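You operate a simulated robot arm through the tools that you are given. There is no shell and no other tool. Be economical: measure what you need, move in short steps, check, and stop when the job is done.

You run a simulated robot arm. Do the job below in one go: nothing can be reset, and whatever is moved stays where it is left.

JOB
Give the grey bearing three strokes of grease in the drip tray.
Fine: bleed the hose before the coupler comes off, then park it on its post.

The check looks at the end state, three seconds after you hand in, the way a careful person would. Anything else that was tipped, shoved, dropped, spilled or broken makes it a failure.

ROBOT AND FRAMES
A 7-joint arm with a two-finger parallel gripper, fixed in place. Base frame: the origin is at the foot of the arm, x ahead of it, y to its left, z up; the work surface is at about z = 0.82. Lengths are in m, angles in degrees, forces in N, time in s.
With the tool pointing down near the work surface it reaches from about 0.24 to 0.68 m from the base axis. Its first joint turns from -66.0 to 66.0 degrees. Payload 2.4 kg.
Tool frame: the origin (TCP) lies between the finger pads and is the grasp point; the fingertips stand 0.03 m ahead of it; z points along the fingers, y is the line along which they close. The gripper opens to 0.094 m. The fingers are 0.028 m wide and 0.01 m thick; the gripper's body (0.05 by 0.096 m) begins 0.055 m behind the TCP.
Orientation is that of the tool frame in the base frame, as [roll, pitch, yaw] about the fixed x, y, z axes, in that order (R = Rz(yaw) Ry(pitch) Rx(roll)). With the fingers straight down and closing along the base's y, the tool's x points along the base's -x, its y along +y and its z along -z.

CONTROLS
- The arm moves only by the tool step_arm. Its argument "motion" is a list of rows, each an object of numbers (a shift or turn left out is 0, a gripper value left out holds the last): "jaw": the opening, from 0 (shut) to 1 (fully open); "tx", "ty", "tz": the shift along the tool's x, y, z in units of 300 mm (1.0 is 300 mm); "wx", "wy", "wz": the turn, a rotation vector about the tool's x, y, z in units of 90 degrees (1.0 is 90 degrees). In form: [{"jaw": .., "tx": .., "ty": .., "tz": .., "wx": .., "wy": .., "wz": ..}, ...]. A call has 1 to 12 rows; each row is the pose to reach, as a shift and turn from the pose commanded when the call began, along the tool's axes at that moment. A call with a number of a shift or a turn outside -1 to 1 is refused whole. Each row takes 0.2 s and may step no farther than 0.05 m and 8.6 degrees from the row before; otherwise, or with a gripper value out of range, the whole call is refused. Where a pose cannot be reached the arm comes as near as it can. A force on the tool above 90 N (or 10 N above the force at the start of the call, whichever is more), or a blocked arm, ends the call early, and 0.2 s more pass. Each finger travels about 0.153 m/s and halts on what it meets, pressing with about 32 N; the grip force reading is that of the motor and also rises with nothing between the fingers. The clock runs only during rows and for 0.2 s after the last one: add rows that repeat a pose to give the fingers time. It gives the time, the measured TCP pose, the force on the tool (base axes), the opening and the grip force at its end, in the units of the frame above (readings bear some noise).
- Cameras (640 x 400 px; columns grow to the right, rows downward): "scene" is fixed at [0.0316, 0.465, 1.456]; the picture's right is [-0.81, -0.58, 0.00], its down [-0.27, 0.38, -0.89] and it looks along [0.51, -0.72, -0.46] (base axes); focal length 312 px, centre (320, 200). "wrist" rides on the gripper at [-0.037, 0, -0.058] in the tool frame; the picture's right is [0.00, -1.00, 0.00], its down [0.97, 0.00, -0.24] and it looks along [0.24, 0.00, 0.97] (tool axes); focal length 218 px, centre (320, 200). There is no depth. A picture from a camera that has moved, and an enlarged one, comes with that camera's place and axes in the base frame and with its lens.
- capture(camera): a new picture of that camera. No time passes.
- close_up(camera, box): a new picture of the part [left, top, right, bottom] of that camera's present view, enlarged. No time passes.
- job_done(): hands the job in; it is judged then, once.

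Go step by step. Nothing tells you positions but the pictures and the camera data: compare them with the known pose of the tool, close in by small moves and look again before you grip or let go. The budget is 120 turns and 64 pictures, counting those below and the enlarged ones. Unless the task says otherwise, let go and move clear before handing in, and close with one line.

The tools are called after "Emit:" as name(argument=value, ...) on one line, values as JSON. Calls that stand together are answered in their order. step_arm: Moves the arm, as the interface text tells. Its arguments: {"type":"object","properties":{"motion":{"type":"array","items":{"type":"object","properties":{"jaw":{"type":"number"},"tx":{"type":"number"},"ty":{"type":"number"},"tz":{"type":"number"},"wx":{"type":"number"},"wy":{"type":"number"},"wz":{"type":"number"}}}}},"required":["motion"]} The other tools are called the same way: capture (camera) takes a picture; close_up (camera, box) takes an enlarged picture of a part of a camera's view; job_done () hands the job in.

At the start:

```text
clock: 0.0
tcp_pos: [0.3682, -0.2003, 1.2231]
orientation: [180.0, 0.0, 179.9]
contact_force: [0.5, 0.1, -1.3]
finger_gap: 0.0941
gripper_force: 0.1
```

scene: 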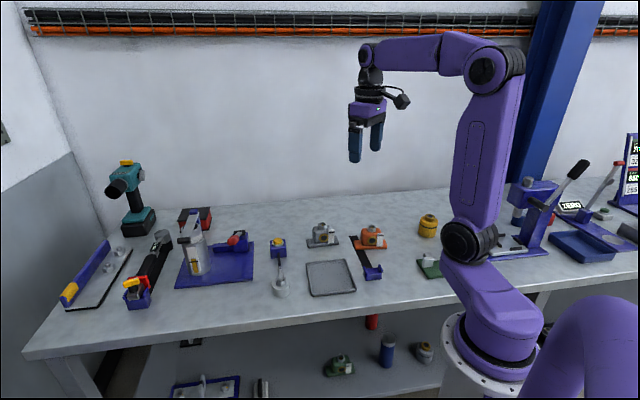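
wrist: 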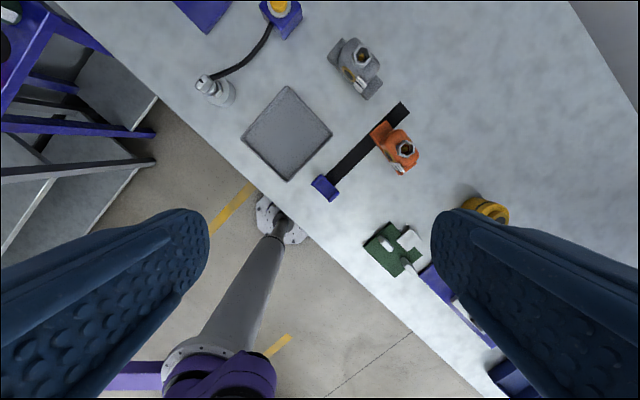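

I see a bench with several bearings (grey, orange, green), a tray, and a hose on a post with a blue/yellow unit. I'll enlarge the relevant parts first.

Emit:
close_up(camera="scene", box=[250, 200, 410, 300])

Emit:
close_up(camera="wrist", box=[180, 0, 440, 200])

Emit:
close_up(camera="scene", box=[50, 150, 290, 320])

```text
4.00 times, centred on (330, 250) of scene
camera zoom: at [0.0316, 0.465, 1.456], right [-0.81, -0.58, 0.0], down [-0.27, 0.38, -0.89], along [0.51, -0.72, -0.46], focal length 1247 px, centre (280, 0)
```

zoom: 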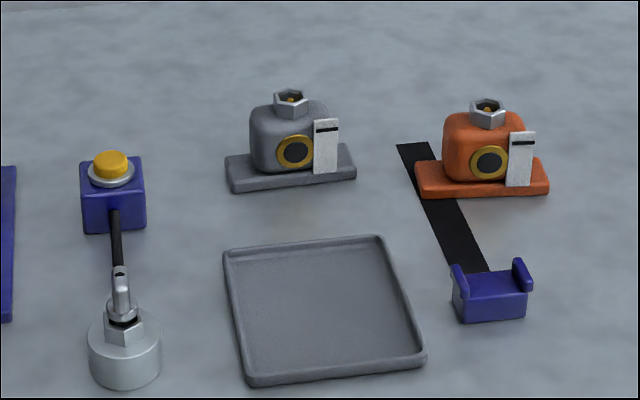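

```text
2.00 times, centred on (310, 100) of wrist
camera zoom: at [0.4055, -0.1991, 1.2802], right [0.0, -1.0, 0.0], down [-0.97, 0.0, 0.24], along [-0.24, 0.0, -0.97], focal length 436 px, centre (340, 400)
```

zoom: 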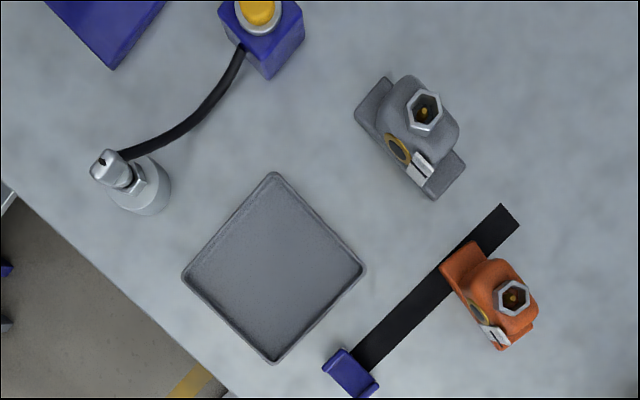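

```text
2.35 times, centred on (170, 235) of scene
camera zoom: at [0.0316, 0.465, 1.456], right [-0.81, -0.58, 0.0], down [-0.27, 0.38, -0.89], along [0.51, -0.72, -0.46], focal length 734 px, centre (673, 118)
```

zoom: 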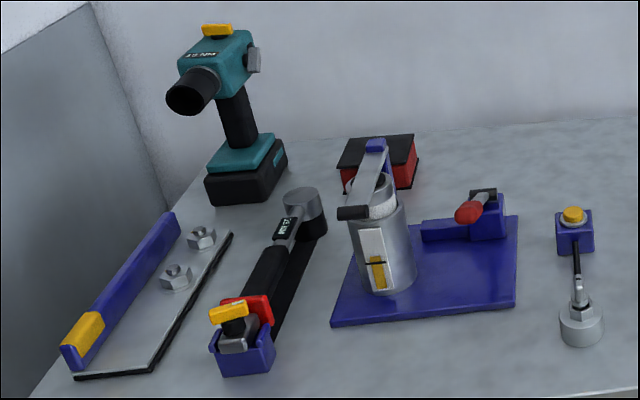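

The tray is about (0.43,-0.13), the grey bearing about (0.545,-0.267), and the hose coupler stands at about (0.50,-0.01). I'll look at the other fixtures and move the wrist camera closer.

Emit:
close_up(camera="scene", box=[400, 130, 640, 280])

Emit:
step_arm(motion=[{"tx": -0.1, "ty": -0.1, "tz": 0.0}, {"tx": -0.2, "ty": 0.1}, {"tx": -0.3, "ty": 0.23}, {"tx": -0.3, "ty": 0.37}, {"tx": -0.3, "ty": 0.5, "tz": 0.05}, {"tx": -0.3, "ty": 0.5, "tz": 0.2}, {"tx": -0.3, "ty": 0.5, "tz": 0.35}, {"tx": -0.3, "ty": 0.5, "tz": 0.45}])

```text
2.67 times, centred on (520, 205) of scene
camera zoom: at [0.0316, 0.465, 1.456], right [-0.81, -0.58, 0.0], down [-0.27, 0.38, -0.89], along [0.51, -0.72, -0.46], focal length 831 px, centre (-213, 187)
```

zoom: 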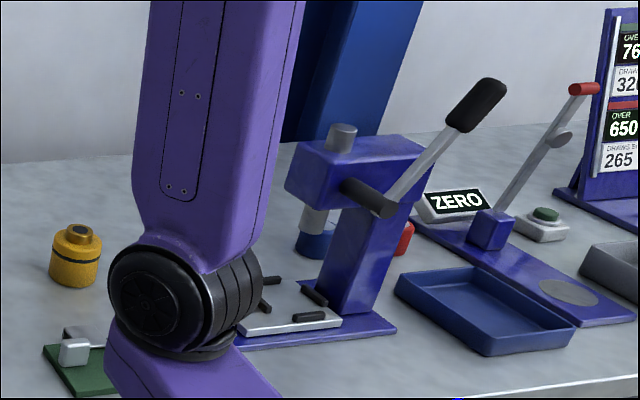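

```text
refused: row 2 steps farther than a row can; nothing moved
```

The motion was refused because a row stepped too far. I'll redo it with smaller rows.

Emit:
step_arm(motion=[{"tx": -0.07, "ty": 0.1, "tz": 0.07}, {"tx": -0.14, "ty": 0.2, "tz": 0.14}, {"tx": -0.21, "ty": 0.3, "tz": 0.21}, {"tx": -0.28, "ty": 0.4, "tz": 0.28}, {"tx": -0.35, "ty": 0.5, "tz": 0.35}, {"tx": -0.42, "ty": 0.57, "tz": 0.42}])

Emit:
capture(camera="wrist")

Emit:
capture(camera="scene")

```text
clock: 1.4
tcp_pos: [0.4963, -0.0285, 1.0945]
orientation: [180.0, 0.0, 179.9]
contact_force: [0.2, 0.1, 1.9]
finger_gap: 0.0939
gripper_force: 0.2
```

```text
57 pictures are left
camera wrist: at [0.5318, -0.0281, 1.1529], right [0.0, -1.0, 0.0], down [-0.97, 0.0, 0.24], along [-0.24, 0.0, -0.97], focal length 218 px, centre (320, 200)
```

wrist: 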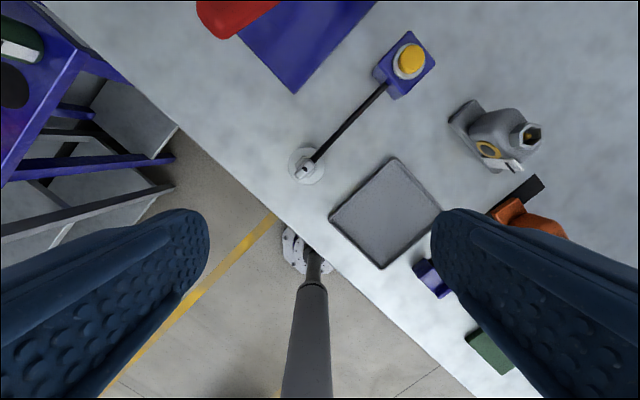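

```text
56 pictures are left
```

scene: 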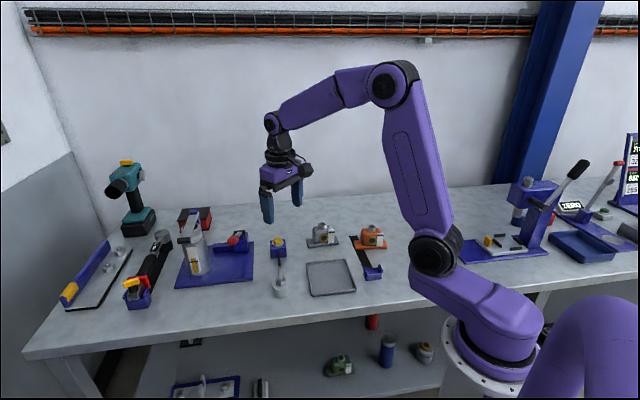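

The bench runs at about 45° to my base axes. I'll enlarge the hose, button and coupler, plus the clamps around it.

Emit:
close_up(camera="wrist", box=[270, 20, 450, 200])

Emit:
close_up(camera="scene", box=[160, 195, 300, 300])

Emit:
close_up(camera="wrist", box=[420, 80, 580, 200])

```text
2.22 times, centred on (360, 110) of wrist
camera zoom: at [0.5318, -0.0281, 1.1529], right [0.0, -1.0, 0.0], down [-0.97, 0.0, 0.24], along [-0.24, 0.0, -0.97], focal length 485 px, centre (231, 400)
```

zoom: 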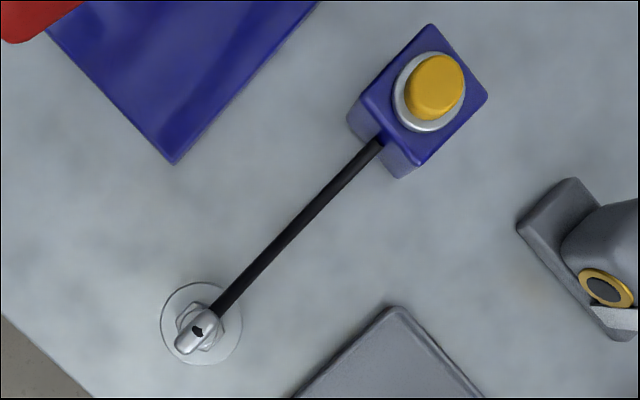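

```text
3.81 times, centred on (230, 248) of scene
camera zoom: at [0.0316, 0.465, 1.456], right [-0.81, -0.58, 0.0], down [-0.27, 0.38, -0.89], along [0.51, -0.72, -0.46], focal length 1188 px, centre (663, 19)
```

zoom: 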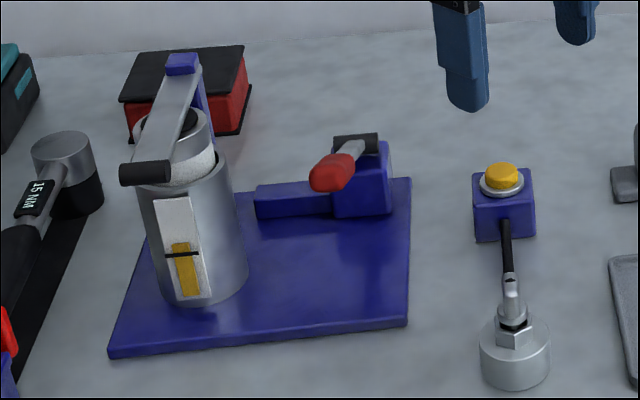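

```text
3.33 times, centred on (500, 140) of wrist
camera zoom: at [0.5318, -0.0281, 1.1529], right [0.0, -1.0, 0.0], down [-0.97, 0.0, 0.24], along [-0.24, 0.0, -0.97], focal length 728 px, centre (-280, 400)
```

zoom: 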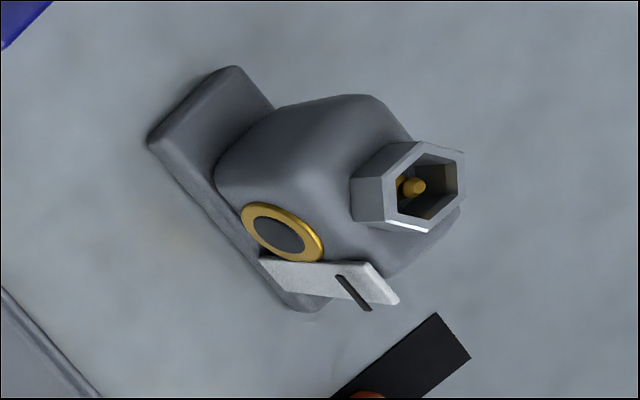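

The tank with the lever and the red-handled block need a closer look. I'll tilt the wrist camera forward toward them.

Emit:
step_arm(motion=[{"ty": 0.08, "wy": -0.09}, {"ty": 0.16, "wy": -0.18}, {"ty": 0.24, "wy": -0.27}, {"ty": 0.3, "wy": -0.36}, {"ty": 0.3, "wy": -0.45}])

Emit:
capture(camera="wrist")

```text
clock: 2.6
tcp_pos: [0.4952, 0.0609, 1.0967]
orientation: [179.9, 40.5, 179.8]
contact_force: [-0.7, 1.2, -0.2]
finger_gap: 0.0941
gripper_force: 0.1
```

```text
52 pictures are left
camera wrist: at [0.4846, 0.0627, 1.1648], right [0.0, -1.0, 0.0], down [-0.89, 0.0, -0.45], along [0.45, 0.0, -0.89], focal length 218 px, centre (320, 200)
```

wrist: 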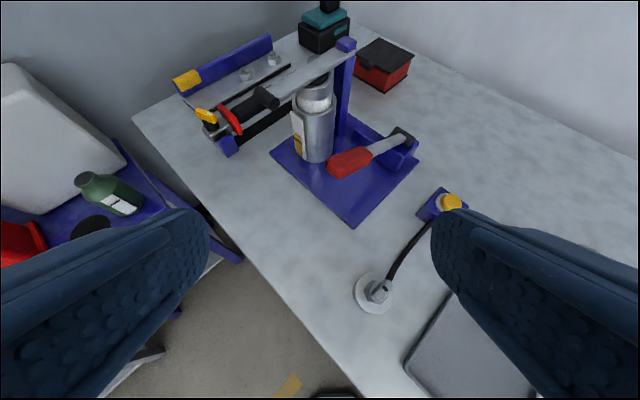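

Emit:
close_up(camera="wrist", box=[250, 20, 450, 240])

```text
1.82 times, centred on (350, 130) of wrist
camera zoom: at [0.4846, 0.0627, 1.1648], right [0.0, -1.0, 0.0], down [-0.89, 0.0, -0.45], along [0.45, 0.0, -0.89], focal length 397 px, centre (266, 327)
```

zoom: 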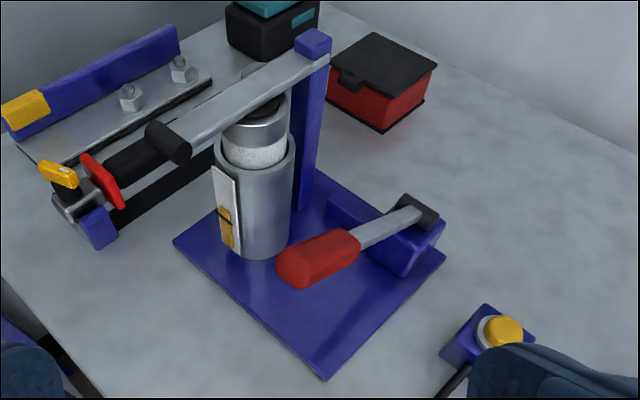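

The blue plate carries a tank with a black lever (handle near (0.70,0.125,0.99)). It also has a red-handled lever, whose tip is near (0.63,0.03,0.97) and pivot near (0.72,-0.06,0.905). I'll move closer to work out which one pumps.

Emit:
step_arm(motion=[{"tx": -0.1, "tz": 0.08}, {"tx": -0.2, "tz": 0.15}])

Emit:
close_up(camera="wrist", box=[200, 20, 440, 220])

Emit:
close_up(camera="scene", box=[180, 200, 260, 280])

```text
clock: 3.2
tcp_pos: [0.5688, 0.0619, 1.1015]
orientation: [-180.0, 40.4, 180.0]
contact_force: [-0.5, -0.5, -0.4]
finger_gap: 0.094
gripper_force: 0.1
```

```text
2.00 times, centred on (320, 120) of wrist
camera zoom: at [0.5588, 0.0619, 1.1693], right [0.0, -1.0, 0.0], down [-0.89, 0.0, -0.45], along [0.45, 0.0, -0.89], focal length 436 px, centre (320, 360)
```

zoom: 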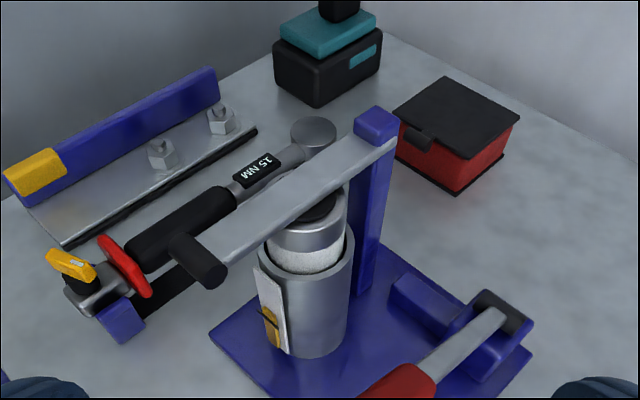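

```text
5.00 times, centred on (220, 240) of scene
camera zoom: at [0.0316, 0.465, 1.456], right [-0.81, -0.58, 0.0], down [-0.27, 0.38, -0.89], along [0.51, -0.72, -0.46], focal length 1559 px, centre (820, 0)
```

zoom: 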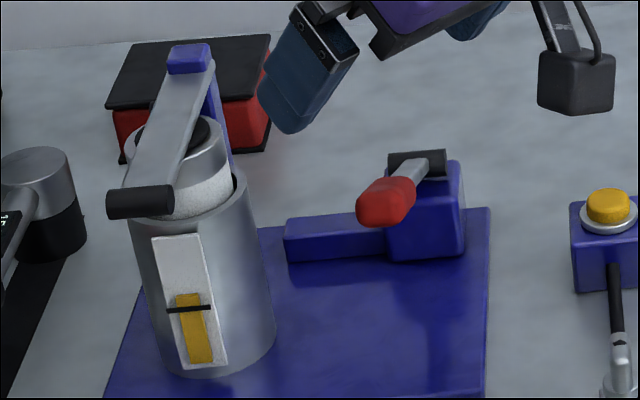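

The layout reads as follows: tank with its manifold, red lever as the hand pump, yellow button block as the bleed, and coupler on its post. First I'll carry the grey bearing into the tray, so I'm going over it with the tool vertical.

Emit:
step_arm(motion=[{"ty": -0.15, "wy": 0.09}, {"ty": -0.3, "wy": 0.18}, {"ty": -0.45, "wy": 0.27}, {"ty": -0.6, "wy": 0.36}, {"ty": -0.75, "wy": 0.45}])

Emit:
step_arm(motion=[{"ty": -0.07, "wz": 0.09}, {"ty": -0.14, "wz": 0.18}, {"ty": -0.21, "wz": 0.27}, {"ty": -0.28, "wz": 0.36}, {"ty": -0.34, "wz": 0.45}, {"ty": -0.34, "wz": 0.5}])

Emit:
capture(camera="wrist")

```text
clock: 4.4
tcp_pos: [0.5705, -0.1604, 1.0999]
orientation: [-179.9, -0.1, 180.0]
contact_force: [-1.1, -0.1, -0.2]
finger_gap: 0.094
gripper_force: 0.0
```

```text
clock: 5.8
tcp_pos: [0.5702, -0.2654, 1.101]
orientation: [180.0, 0.1, 134.9]
contact_force: [0.4, 0.1, 0.1]
finger_gap: 0.094
gripper_force: 0.1
```

```text
48 pictures are left
camera wrist: at [0.5949, -0.2911, 1.1584], right [-0.71, -0.7, 0.0], down [-0.68, 0.69, 0.24], along [-0.17, 0.17, -0.97], focal length 218 px, centre (320, 200)
```

wrist: 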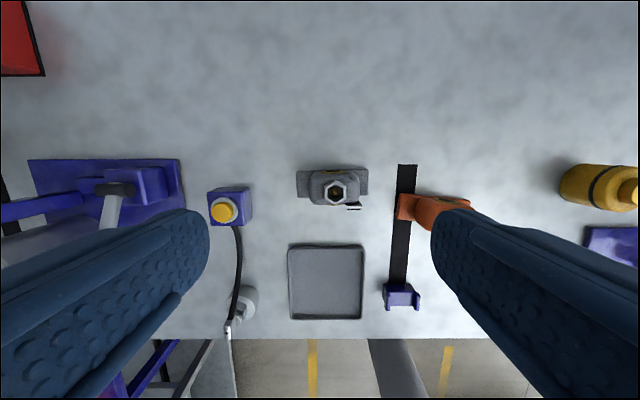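

Now the view is square to the bench. The bearing's centre is about 19 mm right of the TCP and 21 mm toward the bench front. I'll centre over it and drop to get a tighter measurement.

Emit:
step_arm(motion=[{"tx": 0.035, "ty": -0.032, "tz": 0.1}, {"tx": 0.07, "ty": -0.063, "tz": 0.22}, {"tx": 0.07, "ty": -0.063, "tz": 0.35}])

Emit:
capture(camera="wrist")

Emit:
capture(camera="scene")

```text
clock: 6.6
tcp_pos: [0.5419, -0.2656, 0.9955]
orientation: [180.0, 0.0, 135.0]
contact_force: [-0.2, 0.1, -0.8]
finger_gap: 0.0939
gripper_force: 0.1
```

```text
47 pictures are left
camera wrist: at [0.5673, -0.2908, 1.0524], right [-0.71, -0.71, 0.0], down [-0.69, 0.69, 0.24], along [-0.17, 0.17, -0.97], focal length 218 px, centre (320, 200)
```

wrist: 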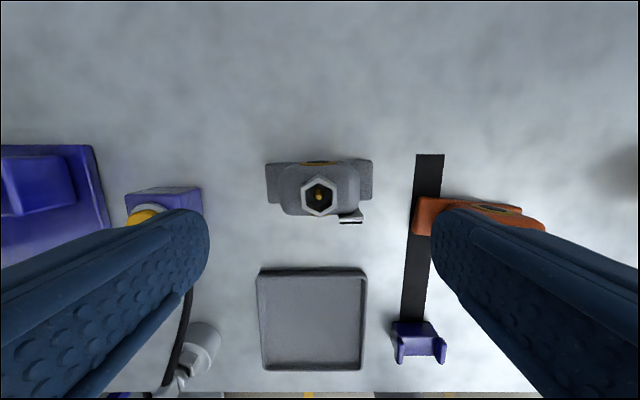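

```text
46 pictures are left
```

scene: 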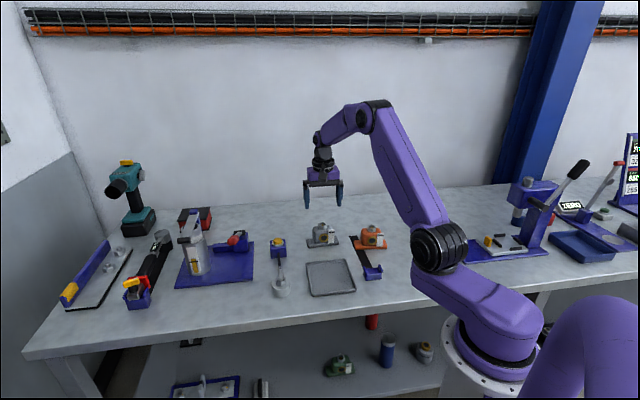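

The bearing is centred under the open fingers. Its body is about 7 cm wide and the hex top is near z 0.90, so I'll descend to TCP z≈0.868, keeping clear of the foot flange, and close.

Emit:
step_arm(motion=[{"tz": 0.12}, {"tz": 0.24}, {"tz": 0.34}, {"tz": 0.4}, {"tz": 0.42}])

Emit:
close_up(camera="scene", box=[270, 190, 390, 270])

```text
clock: 7.8
tcp_pos: [0.5431, -0.2652, 0.8685]
orientation: [180.0, 0.0, 135.0]
contact_force: [0.3, -0.5, -0.3]
finger_gap: 0.0939
gripper_force: 0.0
```

```text
5.00 times, centred on (330, 230) of scene
camera zoom: at [0.0316, 0.465, 1.456], right [-0.81, -0.58, 0.0], down [-0.27, 0.38, -0.89], along [0.51, -0.72, -0.46], focal length 1559 px, centre (270, 50)
```

zoom: 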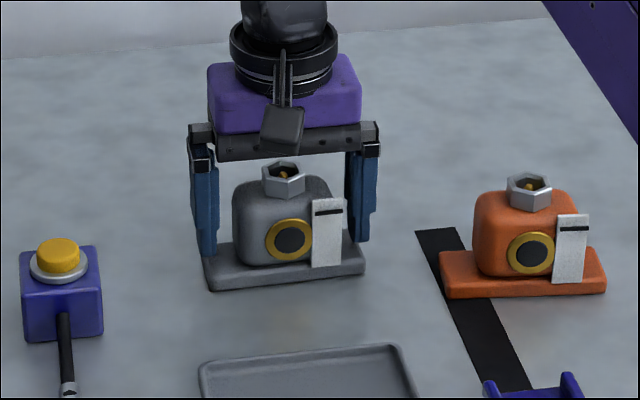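

The fingers straddle the body just above the flange with no contact force. I'll raise 3 mm and close.

Emit:
step_arm(motion=[{"tz": -0.01}, {"tz": -0.01, "jaw": 0.6}, {"tz": -0.01, "jaw": 0.5}, {"tz": -0.01, "jaw": 0.4}, {"tz": -0.01, "jaw": 0.4}])

```text
clock: 9.0
tcp_pos: [0.5426, -0.2659, 0.8734]
orientation: [180.0, 0.0, 135.1]
contact_force: [0.0, -1.9, 0.0]
finger_gap: 0.0728
gripper_force: 32.1
```

I'm gripping the bearing (gap 73 mm). I'll lift it 6 cm and carry it straight toward the bench front, over the tray centre near (0.426,-0.135).

Emit:
step_arm(motion=[{"tz": -0.06}, {"tz": -0.14}, {"tz": -0.2}, {"tz": -0.2, "tx": 0.1, "ty": 0.01}, {"tz": -0.2, "tx": 0.22, "ty": 0.02}, {"tz": -0.2, "tx": 0.34, "ty": 0.033}, {"tz": -0.2, "tx": 0.45, "ty": 0.033}, {"tz": -0.2, "tx": 0.542, "ty": 0.033}, {"tz": -0.13, "tx": 0.542, "ty": 0.033}, {"tz": -0.09, "tx": 0.542, "ty": 0.033}])

Emit:
close_up(camera="scene", box=[260, 210, 400, 310])

Emit:
capture(camera="wrist")

```text
clock: 11.2
tcp_pos: [0.4336, -0.1411, 0.9004]
orientation: [180.0, -0.1, 135.0]
contact_force: [0.8, -0.3, -6.4]
finger_gap: 0.0725
gripper_force: 31.7
```

```text
4.00 times, centred on (330, 260) of scene
camera zoom: at [0.0317, 0.465, 1.456], right [-0.81, -0.58, 0.0], down [-0.27, 0.38, -0.89], along [0.51, -0.72, -0.46], focal length 1247 px, centre (280, -40)
```

zoom: 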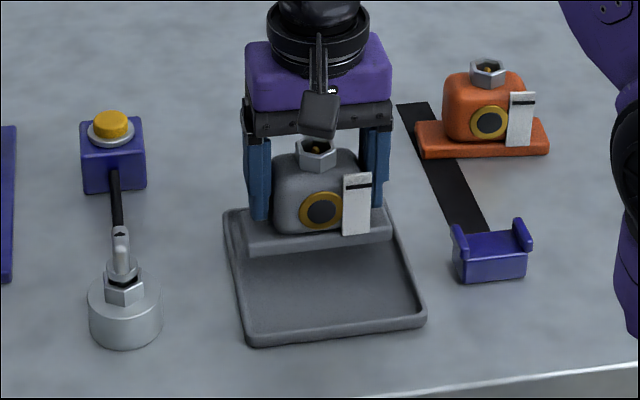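

```text
43 pictures are left
camera wrist: at [0.4594, -0.1669, 0.9578], right [-0.71, -0.71, 0.0], down [-0.69, 0.69, 0.24], along [-0.17, 0.17, -0.97], focal length 218 px, centre (320, 200)
```

wrist: 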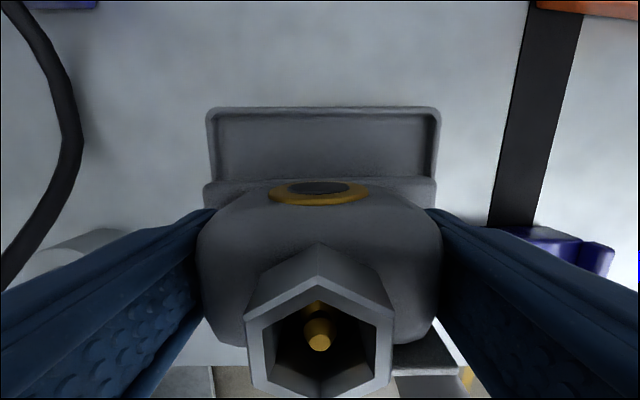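

The bearing's foot is inside the tray rims with about 6 mm each side. I'll shift 2 mm right and lower gently.

Emit:
step_arm(motion=[{"ty": -0.007, "tz": 0.03}, {"ty": -0.007, "tz": 0.05}, {"ty": -0.007, "tz": 0.06}, {"ty": -0.007, "tz": 0.067}])

```text
clock: 12.2
tcp_pos: [0.4335, -0.143, 0.8802]
orientation: [-180.0, 0.1, 135.0]
contact_force: [-0.8, 0.2, -5.5]
finger_gap: 0.0727
gripper_force: 31.9
```

Emit:
step_arm(motion=[{"tz": 0.007}, {"tz": 0.01}])

Emit:
close_up(camera="scene", box=[260, 210, 400, 310])

```text
clock: 12.8
tcp_pos: [0.4327, -0.1436, 0.8776]
orientation: [-180.0, 0.1, 135.0]
contact_force: [-0.4, 0.4, -5.0]
finger_gap: 0.0728
gripper_force: 31.8
```

```text
4.00 times, centred on (330, 260) of scene
camera zoom: at [0.0317, 0.465, 1.456], right [-0.81, -0.58, 0.0], down [-0.27, 0.38, -0.89], along [0.51, -0.72, -0.46], focal length 1247 px, centre (280, -40)
```

zoom: 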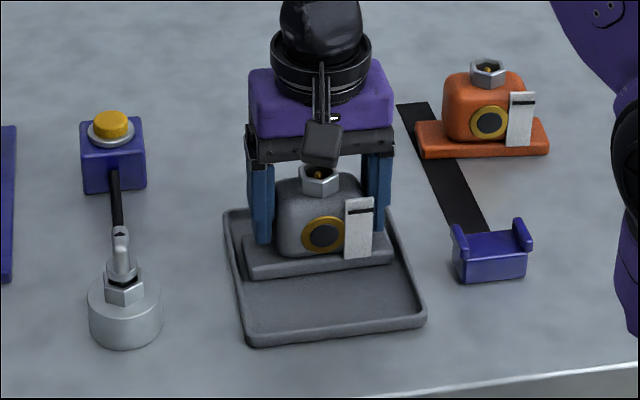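

It is nearly down but the reading still shows the carried weight, so I'll lower in 1 mm steps.

Emit:
step_arm(motion=[{"tz": 0.004}, {"tz": 0.008}])

```text
clock: 13.4
tcp_pos: [0.4341, -0.144, 0.8765]
orientation: [180.0, 0.2, 135.1]
contact_force: [-4.1, 0.8, 24.4]
finger_gap: 0.0726
gripper_force: 31.4
```

It is seated, with the force now upward. I'll release and rise.

Emit:
step_arm(motion=[{"tz": -0.005}, {"tz": -0.005, "jaw": 0.9}, {"tz": -0.005, "jaw": 1}, {"tz": -0.005, "jaw": 1}, {"tz": -0.1, "jaw": 1}, {"tz": -0.25, "jaw": 1}, {"tz": -0.4}])

Emit:
capture(camera="wrist")

Emit:
close_up(camera="scene", box=[250, 210, 390, 310])

```text
clock: 15.0
tcp_pos: [0.4316, -0.1433, 0.9942]
orientation: [180.0, -0.1, 135.1]
contact_force: [0.9, 0.4, 0.8]
finger_gap: 0.0941
gripper_force: 0.1
```

```text
41 pictures are left
camera wrist: at [0.4572, -0.169, 1.0534], right [-0.71, -0.71, 0.0], down [-0.69, 0.69, 0.24], along [-0.17, 0.17, -0.97], focal length 218 px, centre (320, 200)
```

wrist: 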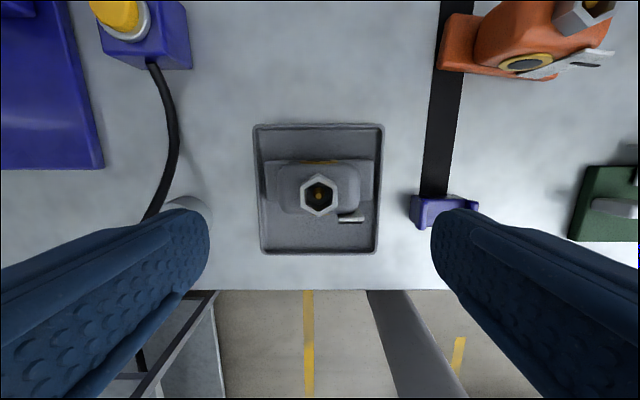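

```text
4.00 times, centred on (320, 260) of scene
camera zoom: at [0.0316, 0.465, 1.456], right [-0.81, -0.58, 0.0], down [-0.27, 0.38, -0.89], along [0.51, -0.72, -0.46], focal length 1247 px, centre (320, -40)
```

zoom: 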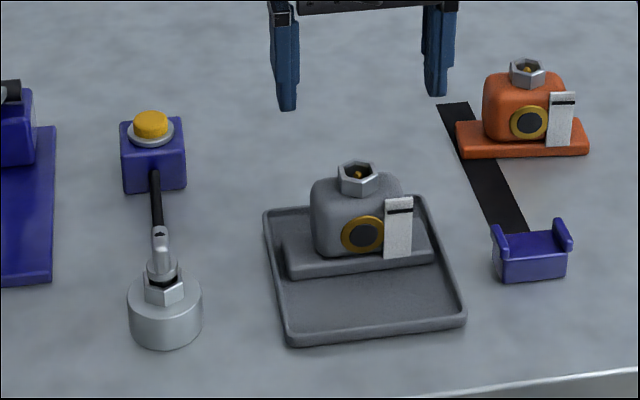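

The bearing sits flat in the tray. Next is the coupler at about (0.504,-0.017), so I'll go above it and look down on it.

Emit:
step_arm(motion=[{"ty": 0.12}, {"ty": 0.24}, {"tx": 0.06, "ty": 0.36}, {"tx": 0.11, "ty": 0.468}])

Emit:
close_up(camera="wrist", box=[200, 60, 440, 260])

Emit:
close_up(camera="scene", box=[250, 225, 310, 305])

```text
clock: 16.0
tcp_pos: [0.5089, -0.0225, 0.9967]
orientation: [-179.9, -0.1, 135.1]
contact_force: [-0.8, 0.3, -0.6]
finger_gap: 0.0941
gripper_force: 0.0
```

```text
2.00 times, centred on (320, 160) of wrist
camera zoom: at [0.5328, -0.0467, 1.0537], right [-0.71, -0.71, 0.0], down [-0.69, 0.69, 0.24], along [-0.17, 0.17, -0.97], focal length 436 px, centre (320, 280)
```

zoom: 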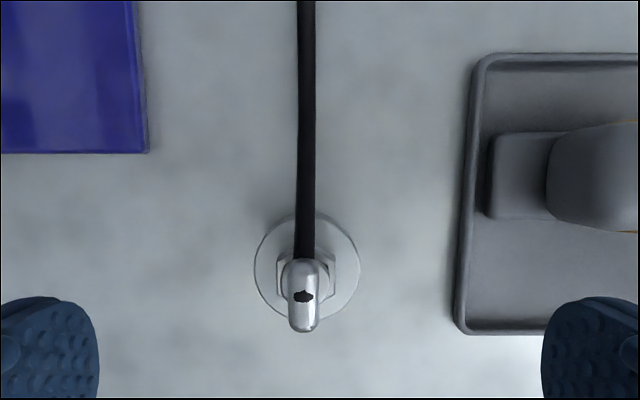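

```text
5.00 times, centred on (280, 265) of scene
camera zoom: at [0.0316, 0.465, 1.456], right [-0.81, -0.58, 0.0], down [-0.27, 0.38, -0.89], along [0.51, -0.72, -0.46], focal length 1559 px, centre (520, -125)
```

zoom: 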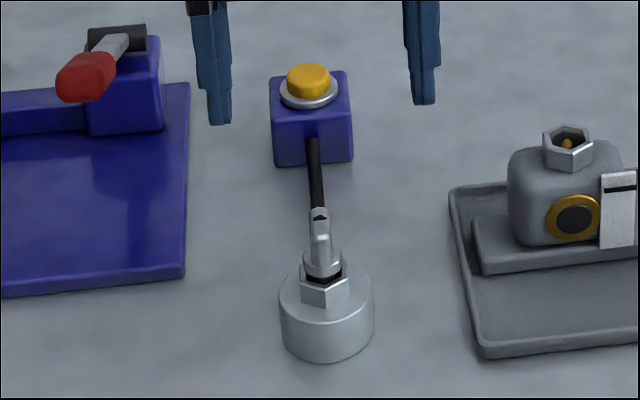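

The coupler is a narrow body with the hose leaving rearward, plus a collar seated in the post's hex socket, all about 6 mm left and 7 mm forward of the TCP. I'll centre on it with the jaws half open, come down partway, and check.

Emit:
step_arm(motion=[{"tx": 0.025, "ty": 0.021, "jaw": 0.5}, {"tx": 0.025, "ty": 0.021, "tz": 0.1}, {"tx": 0.025, "ty": 0.021, "tz": 0.17}])

Emit:
capture(camera="wrist")

Emit:
close_up(camera="scene", box=[250, 205, 310, 305])

```text
clock: 16.8
tcp_pos: [0.5099, -0.0126, 0.9431]
orientation: [-179.9, 0.0, 135.0]
contact_force: [0.4, -1.1, 0.5]
finger_gap: 0.047
gripper_force: 0.0
```

```text
37 pictures are left
camera wrist: at [0.5341, -0.0375, 1.0008], right [-0.71, -0.71, 0.0], down [-0.69, 0.69, 0.24], along [-0.17, 0.17, -0.97], focal length 218 px, centre (320, 200)
```

wrist: 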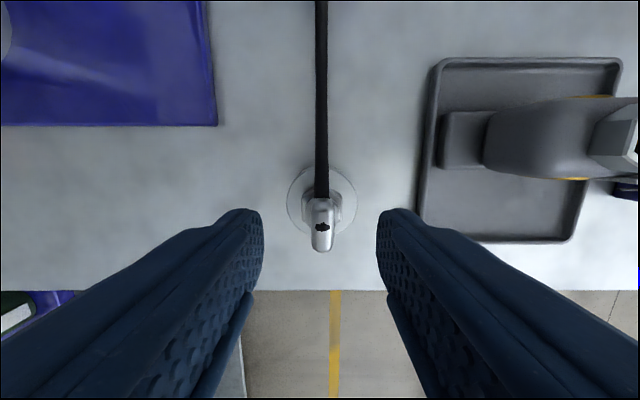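

```text
4.00 times, centred on (280, 255) of scene
camera zoom: at [0.0316, 0.465, 1.456], right [-0.81, -0.58, 0.0], down [-0.27, 0.38, -0.89], along [0.51, -0.72, -0.46], focal length 1247 px, centre (480, -20)
```

zoom: 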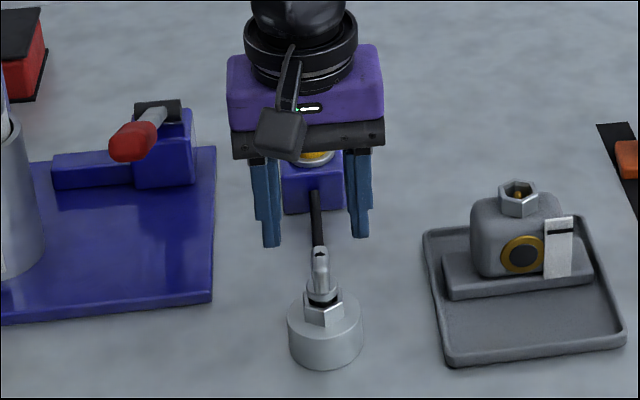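

The coupler is centred sideways and about 4 mm forward. I'll descend around the upper body, staying just above the collar, and look again before gripping.

Emit:
step_arm(motion=[{"tx": 0.014, "tz": 0.05, "jaw": 0.4}, {"tx": 0.014, "tz": 0.1}, {"tx": 0.014, "tz": 0.125}])

Emit:
close_up(camera="scene", box=[260, 225, 310, 305])

```text
clock: 17.6
tcp_pos: [0.506, -0.009, 0.9062]
orientation: [-180.0, 0.0, 134.9]
contact_force: [0.0, 0.1, 0.7]
finger_gap: 0.0374
gripper_force: 0.0
```

```text
5.00 times, centred on (285, 265) of scene
camera zoom: at [0.0316, 0.465, 1.456], right [-0.81, -0.58, 0.0], down [-0.27, 0.38, -0.89], along [0.51, -0.72, -0.46], focal length 1559 px, centre (495, -125)
```

zoom: 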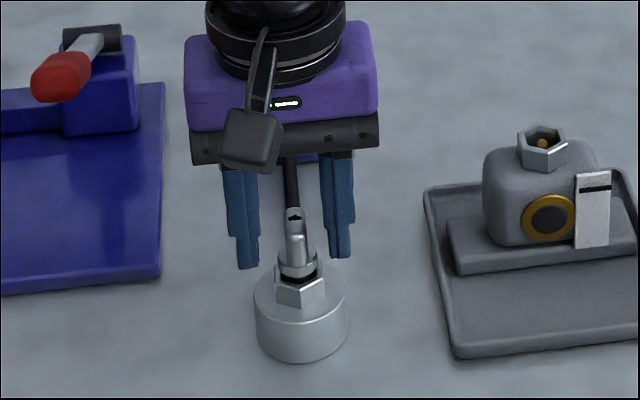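

The fingers flank the coupler body well. I'm closing now.

Emit:
step_arm(motion=[{"jaw": 0.2}, {"jaw": 0.1}, {"jaw": 0.05}, {"jaw": 0.05}])

Emit:
close_up(camera="scene", box=[260, 225, 310, 305])

```text
clock: 18.6
tcp_pos: [0.5067, -0.009, 0.9061]
orientation: [-179.9, 0.0, 135.0]
contact_force: [0.2, -0.4, 0.6]
finger_gap: 0.011
gripper_force: 31.9
```

```text
5.00 times, centred on (285, 265) of scene
camera zoom: at [0.0316, 0.465, 1.456], right [-0.81, -0.58, 0.0], down [-0.27, 0.38, -0.89], along [0.51, -0.72, -0.46], focal length 1559 px, centre (495, -125)
```

zoom: 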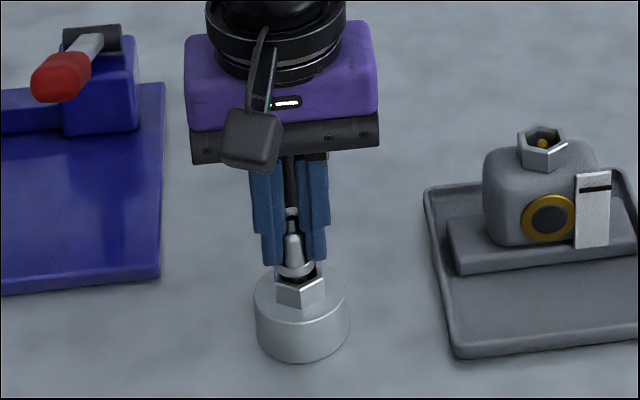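

I have the coupler body (11 mm). I'll pull straight up off the post in small steps.

Emit:
step_arm(motion=[{"tz": -0.03}, {"tz": -0.07}, {"tz": -0.12}, {"tz": -0.18}])

Emit:
close_up(camera="scene", box=[250, 205, 370, 305])

```text
clock: 19.6
tcp_pos: [0.5042, -0.0087, 0.9617]
orientation: [180.0, 0.1, 135.0]
contact_force: [0.3, -0.6, -0.6]
finger_gap: 0.0108
gripper_force: 32.4
```

```text
4.00 times, centred on (310, 255) of scene
camera zoom: at [0.0316, 0.465, 1.456], right [-0.81, -0.58, 0.0], down [-0.27, 0.38, -0.89], along [0.51, -0.72, -0.46], focal length 1247 px, centre (360, -20)
```

zoom: 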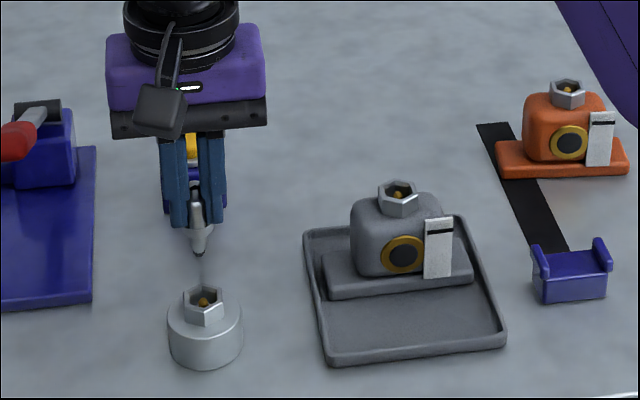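

The coupler is off and the post shows the same hex-and-nipple fitting as the bearing. I'll carry the coupler over the grey bearing's nipple at about (0.434,-0.1447), staying high.

Emit:
step_arm(motion=[{"tz": -0.08}, {"tz": -0.15}, {"tz": -0.15, "tx": -0.04, "ty": -0.12}, {"tz": -0.15, "tx": -0.08, "ty": -0.24}, {"tz": -0.15, "tx": -0.12, "ty": -0.37}, {"tz": -0.15, "tx": -0.149, "ty": -0.491}, {"tz": -0.15, "tx": -0.149, "ty": -0.491}])

Emit:
close_up(camera="scene", box=[250, 205, 370, 305])

Emit:
capture(camera="wrist")

```text
clock: 21.2
tcp_pos: [0.4326, -0.1442, 1.0065]
orientation: [-180.0, 0.0, 135.0]
contact_force: [-0.2, 0.3, -1.0]
finger_gap: 0.0113
gripper_force: 32.2
```

```text
4.00 times, centred on (310, 255) of scene
camera zoom: at [0.0316, 0.465, 1.456], right [-0.81, -0.58, 0.0], down [-0.27, 0.38, -0.89], along [0.51, -0.72, -0.46], focal length 1247 px, centre (360, -20)
```

zoom: 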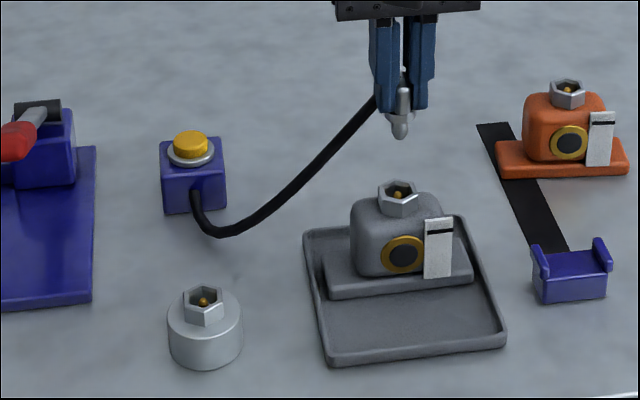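

```text
31 pictures are left
camera wrist: at [0.4581, -0.1693, 1.0636], right [-0.71, -0.71, 0.0], down [-0.69, 0.69, 0.24], along [-0.17, 0.17, -0.97], focal length 218 px, centre (320, 200)
```

wrist: 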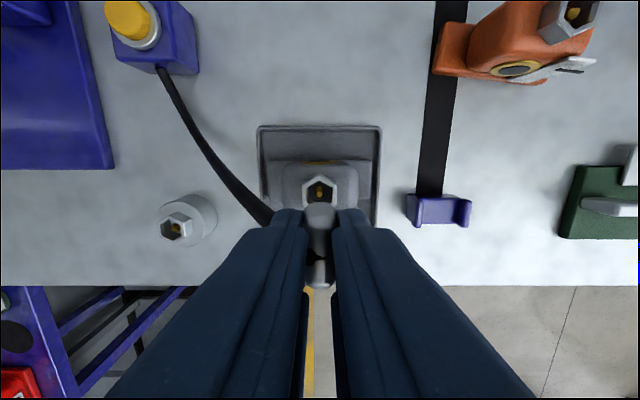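

The hose reaches easily and the coupler lines up sideways. I'll shift 1.5 mm back, descend most of the way, and re-check.

Emit:
step_arm(motion=[{"tx": -0.005, "tz": 0.04}, {"tx": -0.005, "tz": 0.08}, {"tx": -0.005, "tz": 0.1}, {"tx": -0.005, "tz": 0.1}])

Emit:
close_up(camera="scene", box=[300, 210, 360, 260])

Emit:
close_up(camera="wrist", box=[260, 140, 380, 240])

```text
clock: 22.2
tcp_pos: [0.434, -0.1464, 0.9764]
orientation: [179.9, 0.0, 135.0]
contact_force: [-0.6, 0.5, -0.9]
finger_gap: 0.0109
gripper_force: 32.0
```

```text
8.00 times, centred on (330, 235) of scene
camera zoom: at [0.0316, 0.465, 1.456], right [-0.81, -0.58, 0.0], down [-0.27, 0.38, -0.89], along [0.51, -0.72, -0.46], focal length 2494 px, centre (240, -80)
```

zoom: 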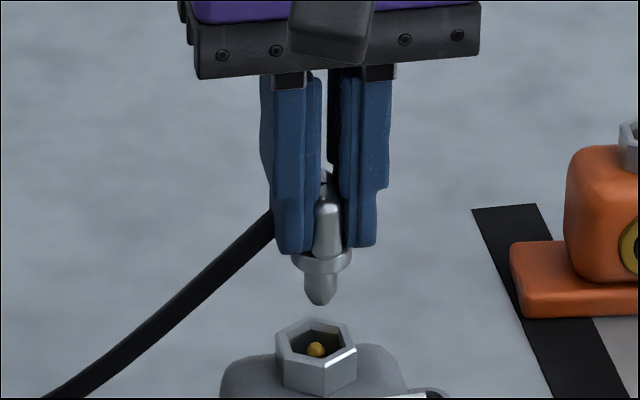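

```text
4.00 times, centred on (320, 190) of wrist
camera zoom: at [0.4584, -0.1714, 1.0338], right [-0.71, -0.71, 0.0], down [-0.69, 0.69, 0.24], along [-0.17, 0.17, -0.97], focal length 873 px, centre (320, 240)
```

zoom: 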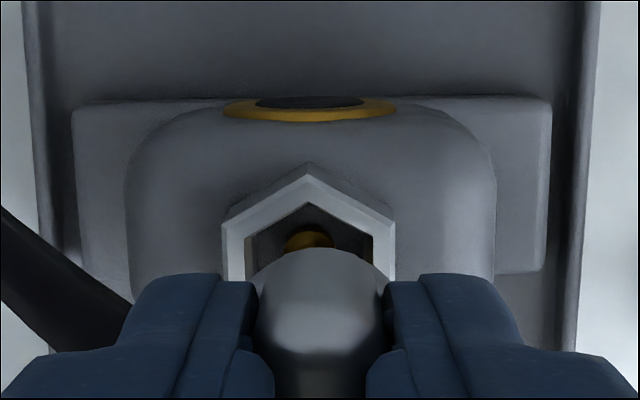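

The coupler is about 1.5 mm right of the nipple. I'll correct that and insert slowly.

Emit:
step_arm(motion=[{"ty": 0.005}, {"ty": 0.005, "tz": 0.02}, {"ty": 0.005, "tz": 0.04}, {"ty": 0.005, "tz": 0.055}, {"ty": 0.005, "tz": 0.055}])

Emit:
close_up(camera="scene", box=[300, 210, 360, 260])

```text
clock: 23.4
tcp_pos: [0.4341, -0.1436, 0.959]
orientation: [180.0, 0.0, 135.0]
contact_force: [0.4, 0.5, -0.3]
finger_gap: 0.0108
gripper_force: 32.0
```

```text
8.00 times, centred on (330, 235) of scene
camera zoom: at [0.0316, 0.465, 1.456], right [-0.81, -0.58, 0.0], down [-0.27, 0.38, -0.89], along [0.51, -0.72, -0.46], focal length 2494 px, centre (240, -80)
```

zoom: 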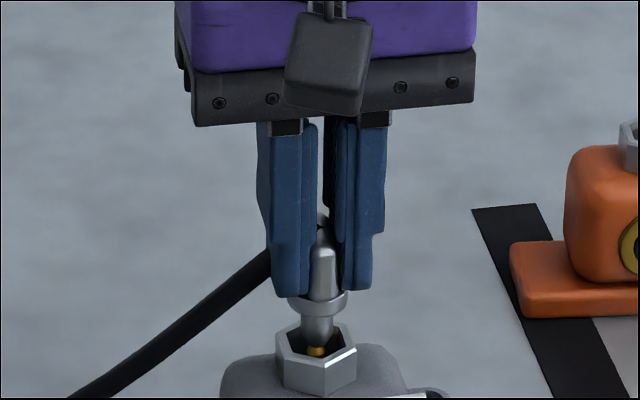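

The tip is right over the nipple. I'll keep pressing down gently and watch the force.

Emit:
step_arm(motion=[{"tz": 0.012}, {"tz": 0.02}, {"tz": 0.026}])

Emit:
close_up(camera="scene", box=[300, 210, 360, 260])

```text
clock: 24.2
tcp_pos: [0.4333, -0.146, 0.9513]
orientation: [180.0, 0.0, 135.0]
contact_force: [0.0, -0.6, -0.6]
finger_gap: 0.011
gripper_force: 32.1
```

```text
8.00 times, centred on (330, 235) of scene
camera zoom: at [0.0316, 0.465, 1.456], right [-0.81, -0.58, 0.0], down [-0.27, 0.38, -0.89], along [0.51, -0.72, -0.46], focal length 2494 px, centre (240, -80)
```

zoom: 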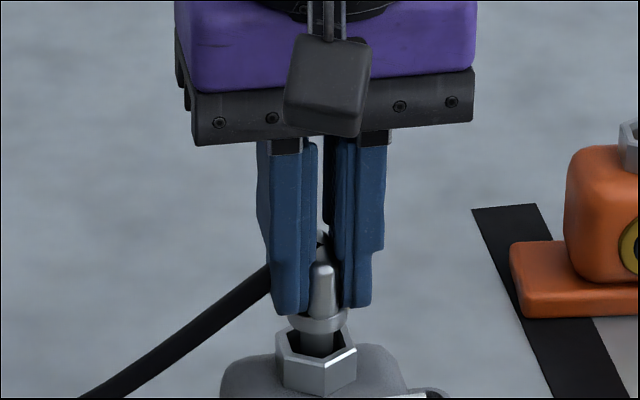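

It is going in without resistance, so I'll continue down.

Emit:
step_arm(motion=[{"tz": 0.008}, {"tz": 0.015}, {"tz": 0.015}])

```text
clock: 25.0
tcp_pos: [0.4347, -0.1446, 0.9472]
orientation: [-180.0, 0.0, 135.0]
contact_force: [-0.8, 0.7, -0.8]
finger_gap: 0.0108
gripper_force: 32.4
```

Emit:
step_arm(motion=[{"tz": 0.007}, {"tz": 0.014}, {"tz": 0.014}])

Emit:
close_up(camera="scene", box=[300, 210, 360, 260])

```text
clock: 25.8
tcp_pos: [0.4351, -0.1443, 0.9446]
orientation: [179.9, 0.3, 135.0]
contact_force: [-14.7, 7.3, 68.6]
finger_gap: 0.0109
gripper_force: 31.7
```

```text
8.00 times, centred on (330, 235) of scene
camera zoom: at [0.0302, 0.4655, 1.4558], right [-0.81, -0.58, 0.0], down [-0.27, 0.38, -0.89], along [0.52, -0.72, -0.46], focal length 2494 px, centre (240, -80)
```

zoom: 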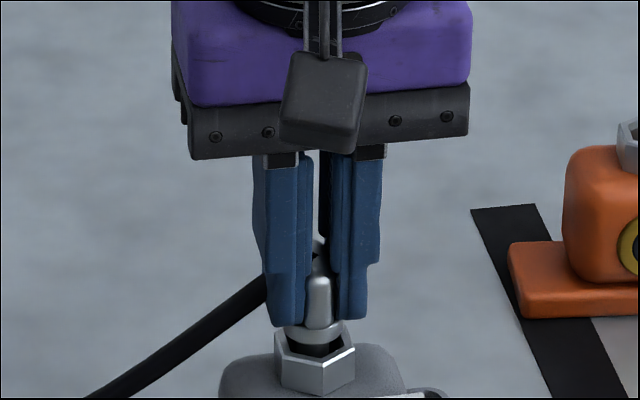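

I felt firm contact at z 0.945 (69 N) and it looks nearly like its seat on the post. I'll press one millimetre more to be sure it is seated.

Emit:
step_arm(motion=[{"tz": 0.004}, {"tz": 0.004}])

Emit:
close_up(camera="scene", box=[310, 220, 350, 255])

```text
clock: 26.4
tcp_pos: [0.4353, -0.1439, 0.9447]
orientation: [179.8, 0.3, 135.0]
contact_force: [-15.9, 5.9, 81.9]
finger_gap: 0.0112
gripper_force: 31.7
```

```text
11.43 times, centred on (330, 238) of scene
camera zoom: at [0.03, 0.4655, 1.4558], right [-0.81, -0.58, 0.0], down [-0.27, 0.38, -0.89], along [0.52, -0.72, -0.46], focal length 3563 px, centre (206, -229)
```

zoom: 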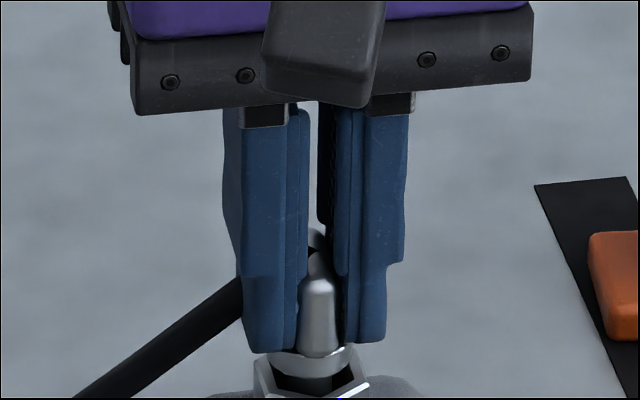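

It is at a hard stop and looks fully seated. I'll ease off the pressure, open the jaws, rise clear, and look.

Emit:
step_arm(motion=[{"tz": -0.012}, {"tz": -0.012, "jaw": 0.1}, {"tz": -0.012, "jaw": 0.25}, {"tz": -0.012, "jaw": 0.4}, {"tz": -0.012, "jaw": 0.4}, {"tz": -0.1}, {"tz": -0.22}])

Emit:
close_up(camera="scene", box=[250, 205, 370, 305])

```text
clock: 28.0
tcp_pos: [0.4341, -0.1445, 1.0061]
orientation: [-179.9, 0.1, 135.0]
contact_force: [1.0, 0.6, -0.3]
finger_gap: 0.0374
gripper_force: 0.0
```

```text
4.00 times, centred on (310, 255) of scene
camera zoom: at [0.0316, 0.465, 1.456], right [-0.81, -0.58, 0.0], down [-0.27, 0.38, -0.89], along [0.51, -0.72, -0.46], focal length 1247 px, centre (360, -20)
```

zoom: 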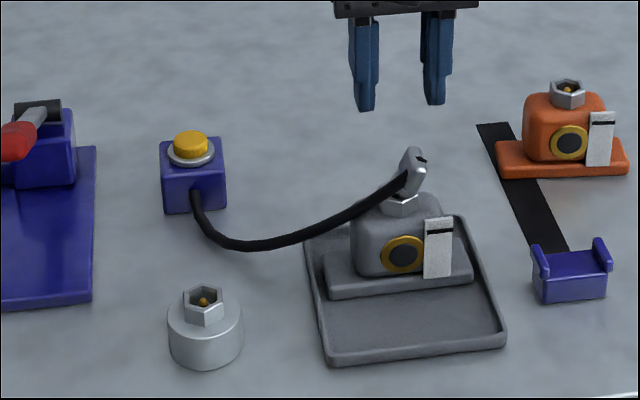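

The coupler stayed on and swung toward the hose. I need to check whether it is tilted.

Emit:
close_up(camera="scene", box=[310, 225, 360, 265])

Emit:
close_up(camera="wrist", box=[240, 110, 400, 260])

```text
10.00 times, centred on (335, 245) of scene
camera zoom: at [0.0316, 0.465, 1.456], right [-0.81, -0.58, 0.0], down [-0.27, 0.38, -0.89], along [0.51, -0.72, -0.46], focal length 3117 px, centre (170, -250)
```

zoom: 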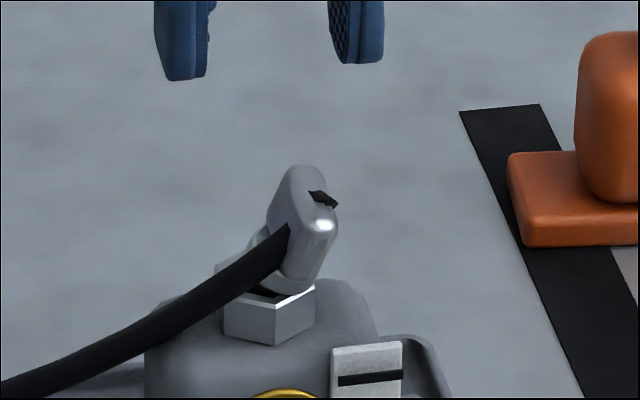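

```text
2.67 times, centred on (320, 185) of wrist
camera zoom: at [0.4598, -0.1701, 1.0647], right [-0.71, -0.71, 0.0], down [-0.69, 0.69, 0.24], along [-0.17, 0.17, -0.97], focal length 582 px, centre (320, 240)
```

zoom: 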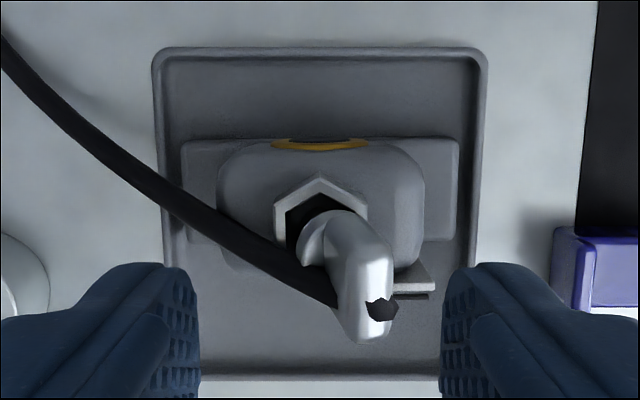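

The coupler isn't seated. It leans about 30° toward -x, opposite the hose, which now runs along +x. I'll turn the gripper to close along y so the fingers miss the hose, then look again.

Emit:
step_arm(motion=[{"wz": -0.09, "tz": -0.03}, {"wz": -0.18, "tz": -0.05}, {"wz": -0.27, "tz": -0.05}, {"wz": -0.36, "tz": -0.05}, {"wz": -0.45, "tz": -0.05}, {"wz": -0.5, "tz": -0.05}])

Emit:
close_up(camera="wrist", box=[240, 110, 400, 260])

```text
clock: 29.4
tcp_pos: [0.4347, -0.1435, 1.0212]
orientation: [-180.0, 0.0, -179.9]
contact_force: [0.4, -1.1, 0.2]
finger_gap: 0.0376
gripper_force: 0.0
```

```text
2.67 times, centred on (320, 185) of wrist
camera zoom: at [0.4703, -0.1432, 1.0796], right [0.0, -1.0, 0.0], down [-0.97, 0.0, 0.24], along [-0.24, 0.0, -0.97], focal length 582 px, centre (320, 240)
```

zoom: 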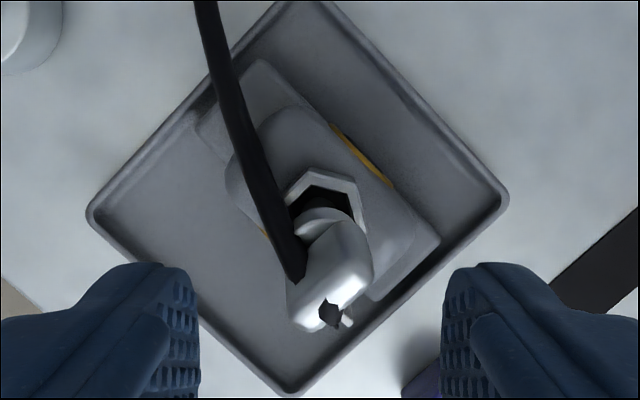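

The coupler's flat sides and twist aren't clear from here. I'll take one sharper enlargement.

Emit:
close_up(camera="wrist", box=[295, 155, 355, 230])

```text
5.33 times, centred on (325, 192) of wrist
camera zoom: at [0.4703, -0.1432, 1.0796], right [0.0, -1.0, 0.0], down [-0.97, 0.0, 0.24], along [-0.24, 0.0, -0.97], focal length 1164 px, centre (293, 240)
```

zoom: 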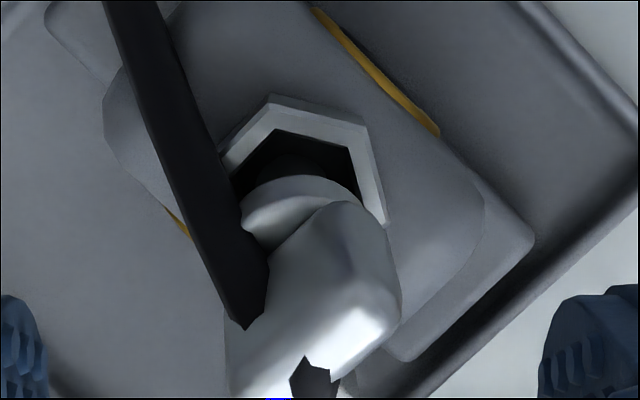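

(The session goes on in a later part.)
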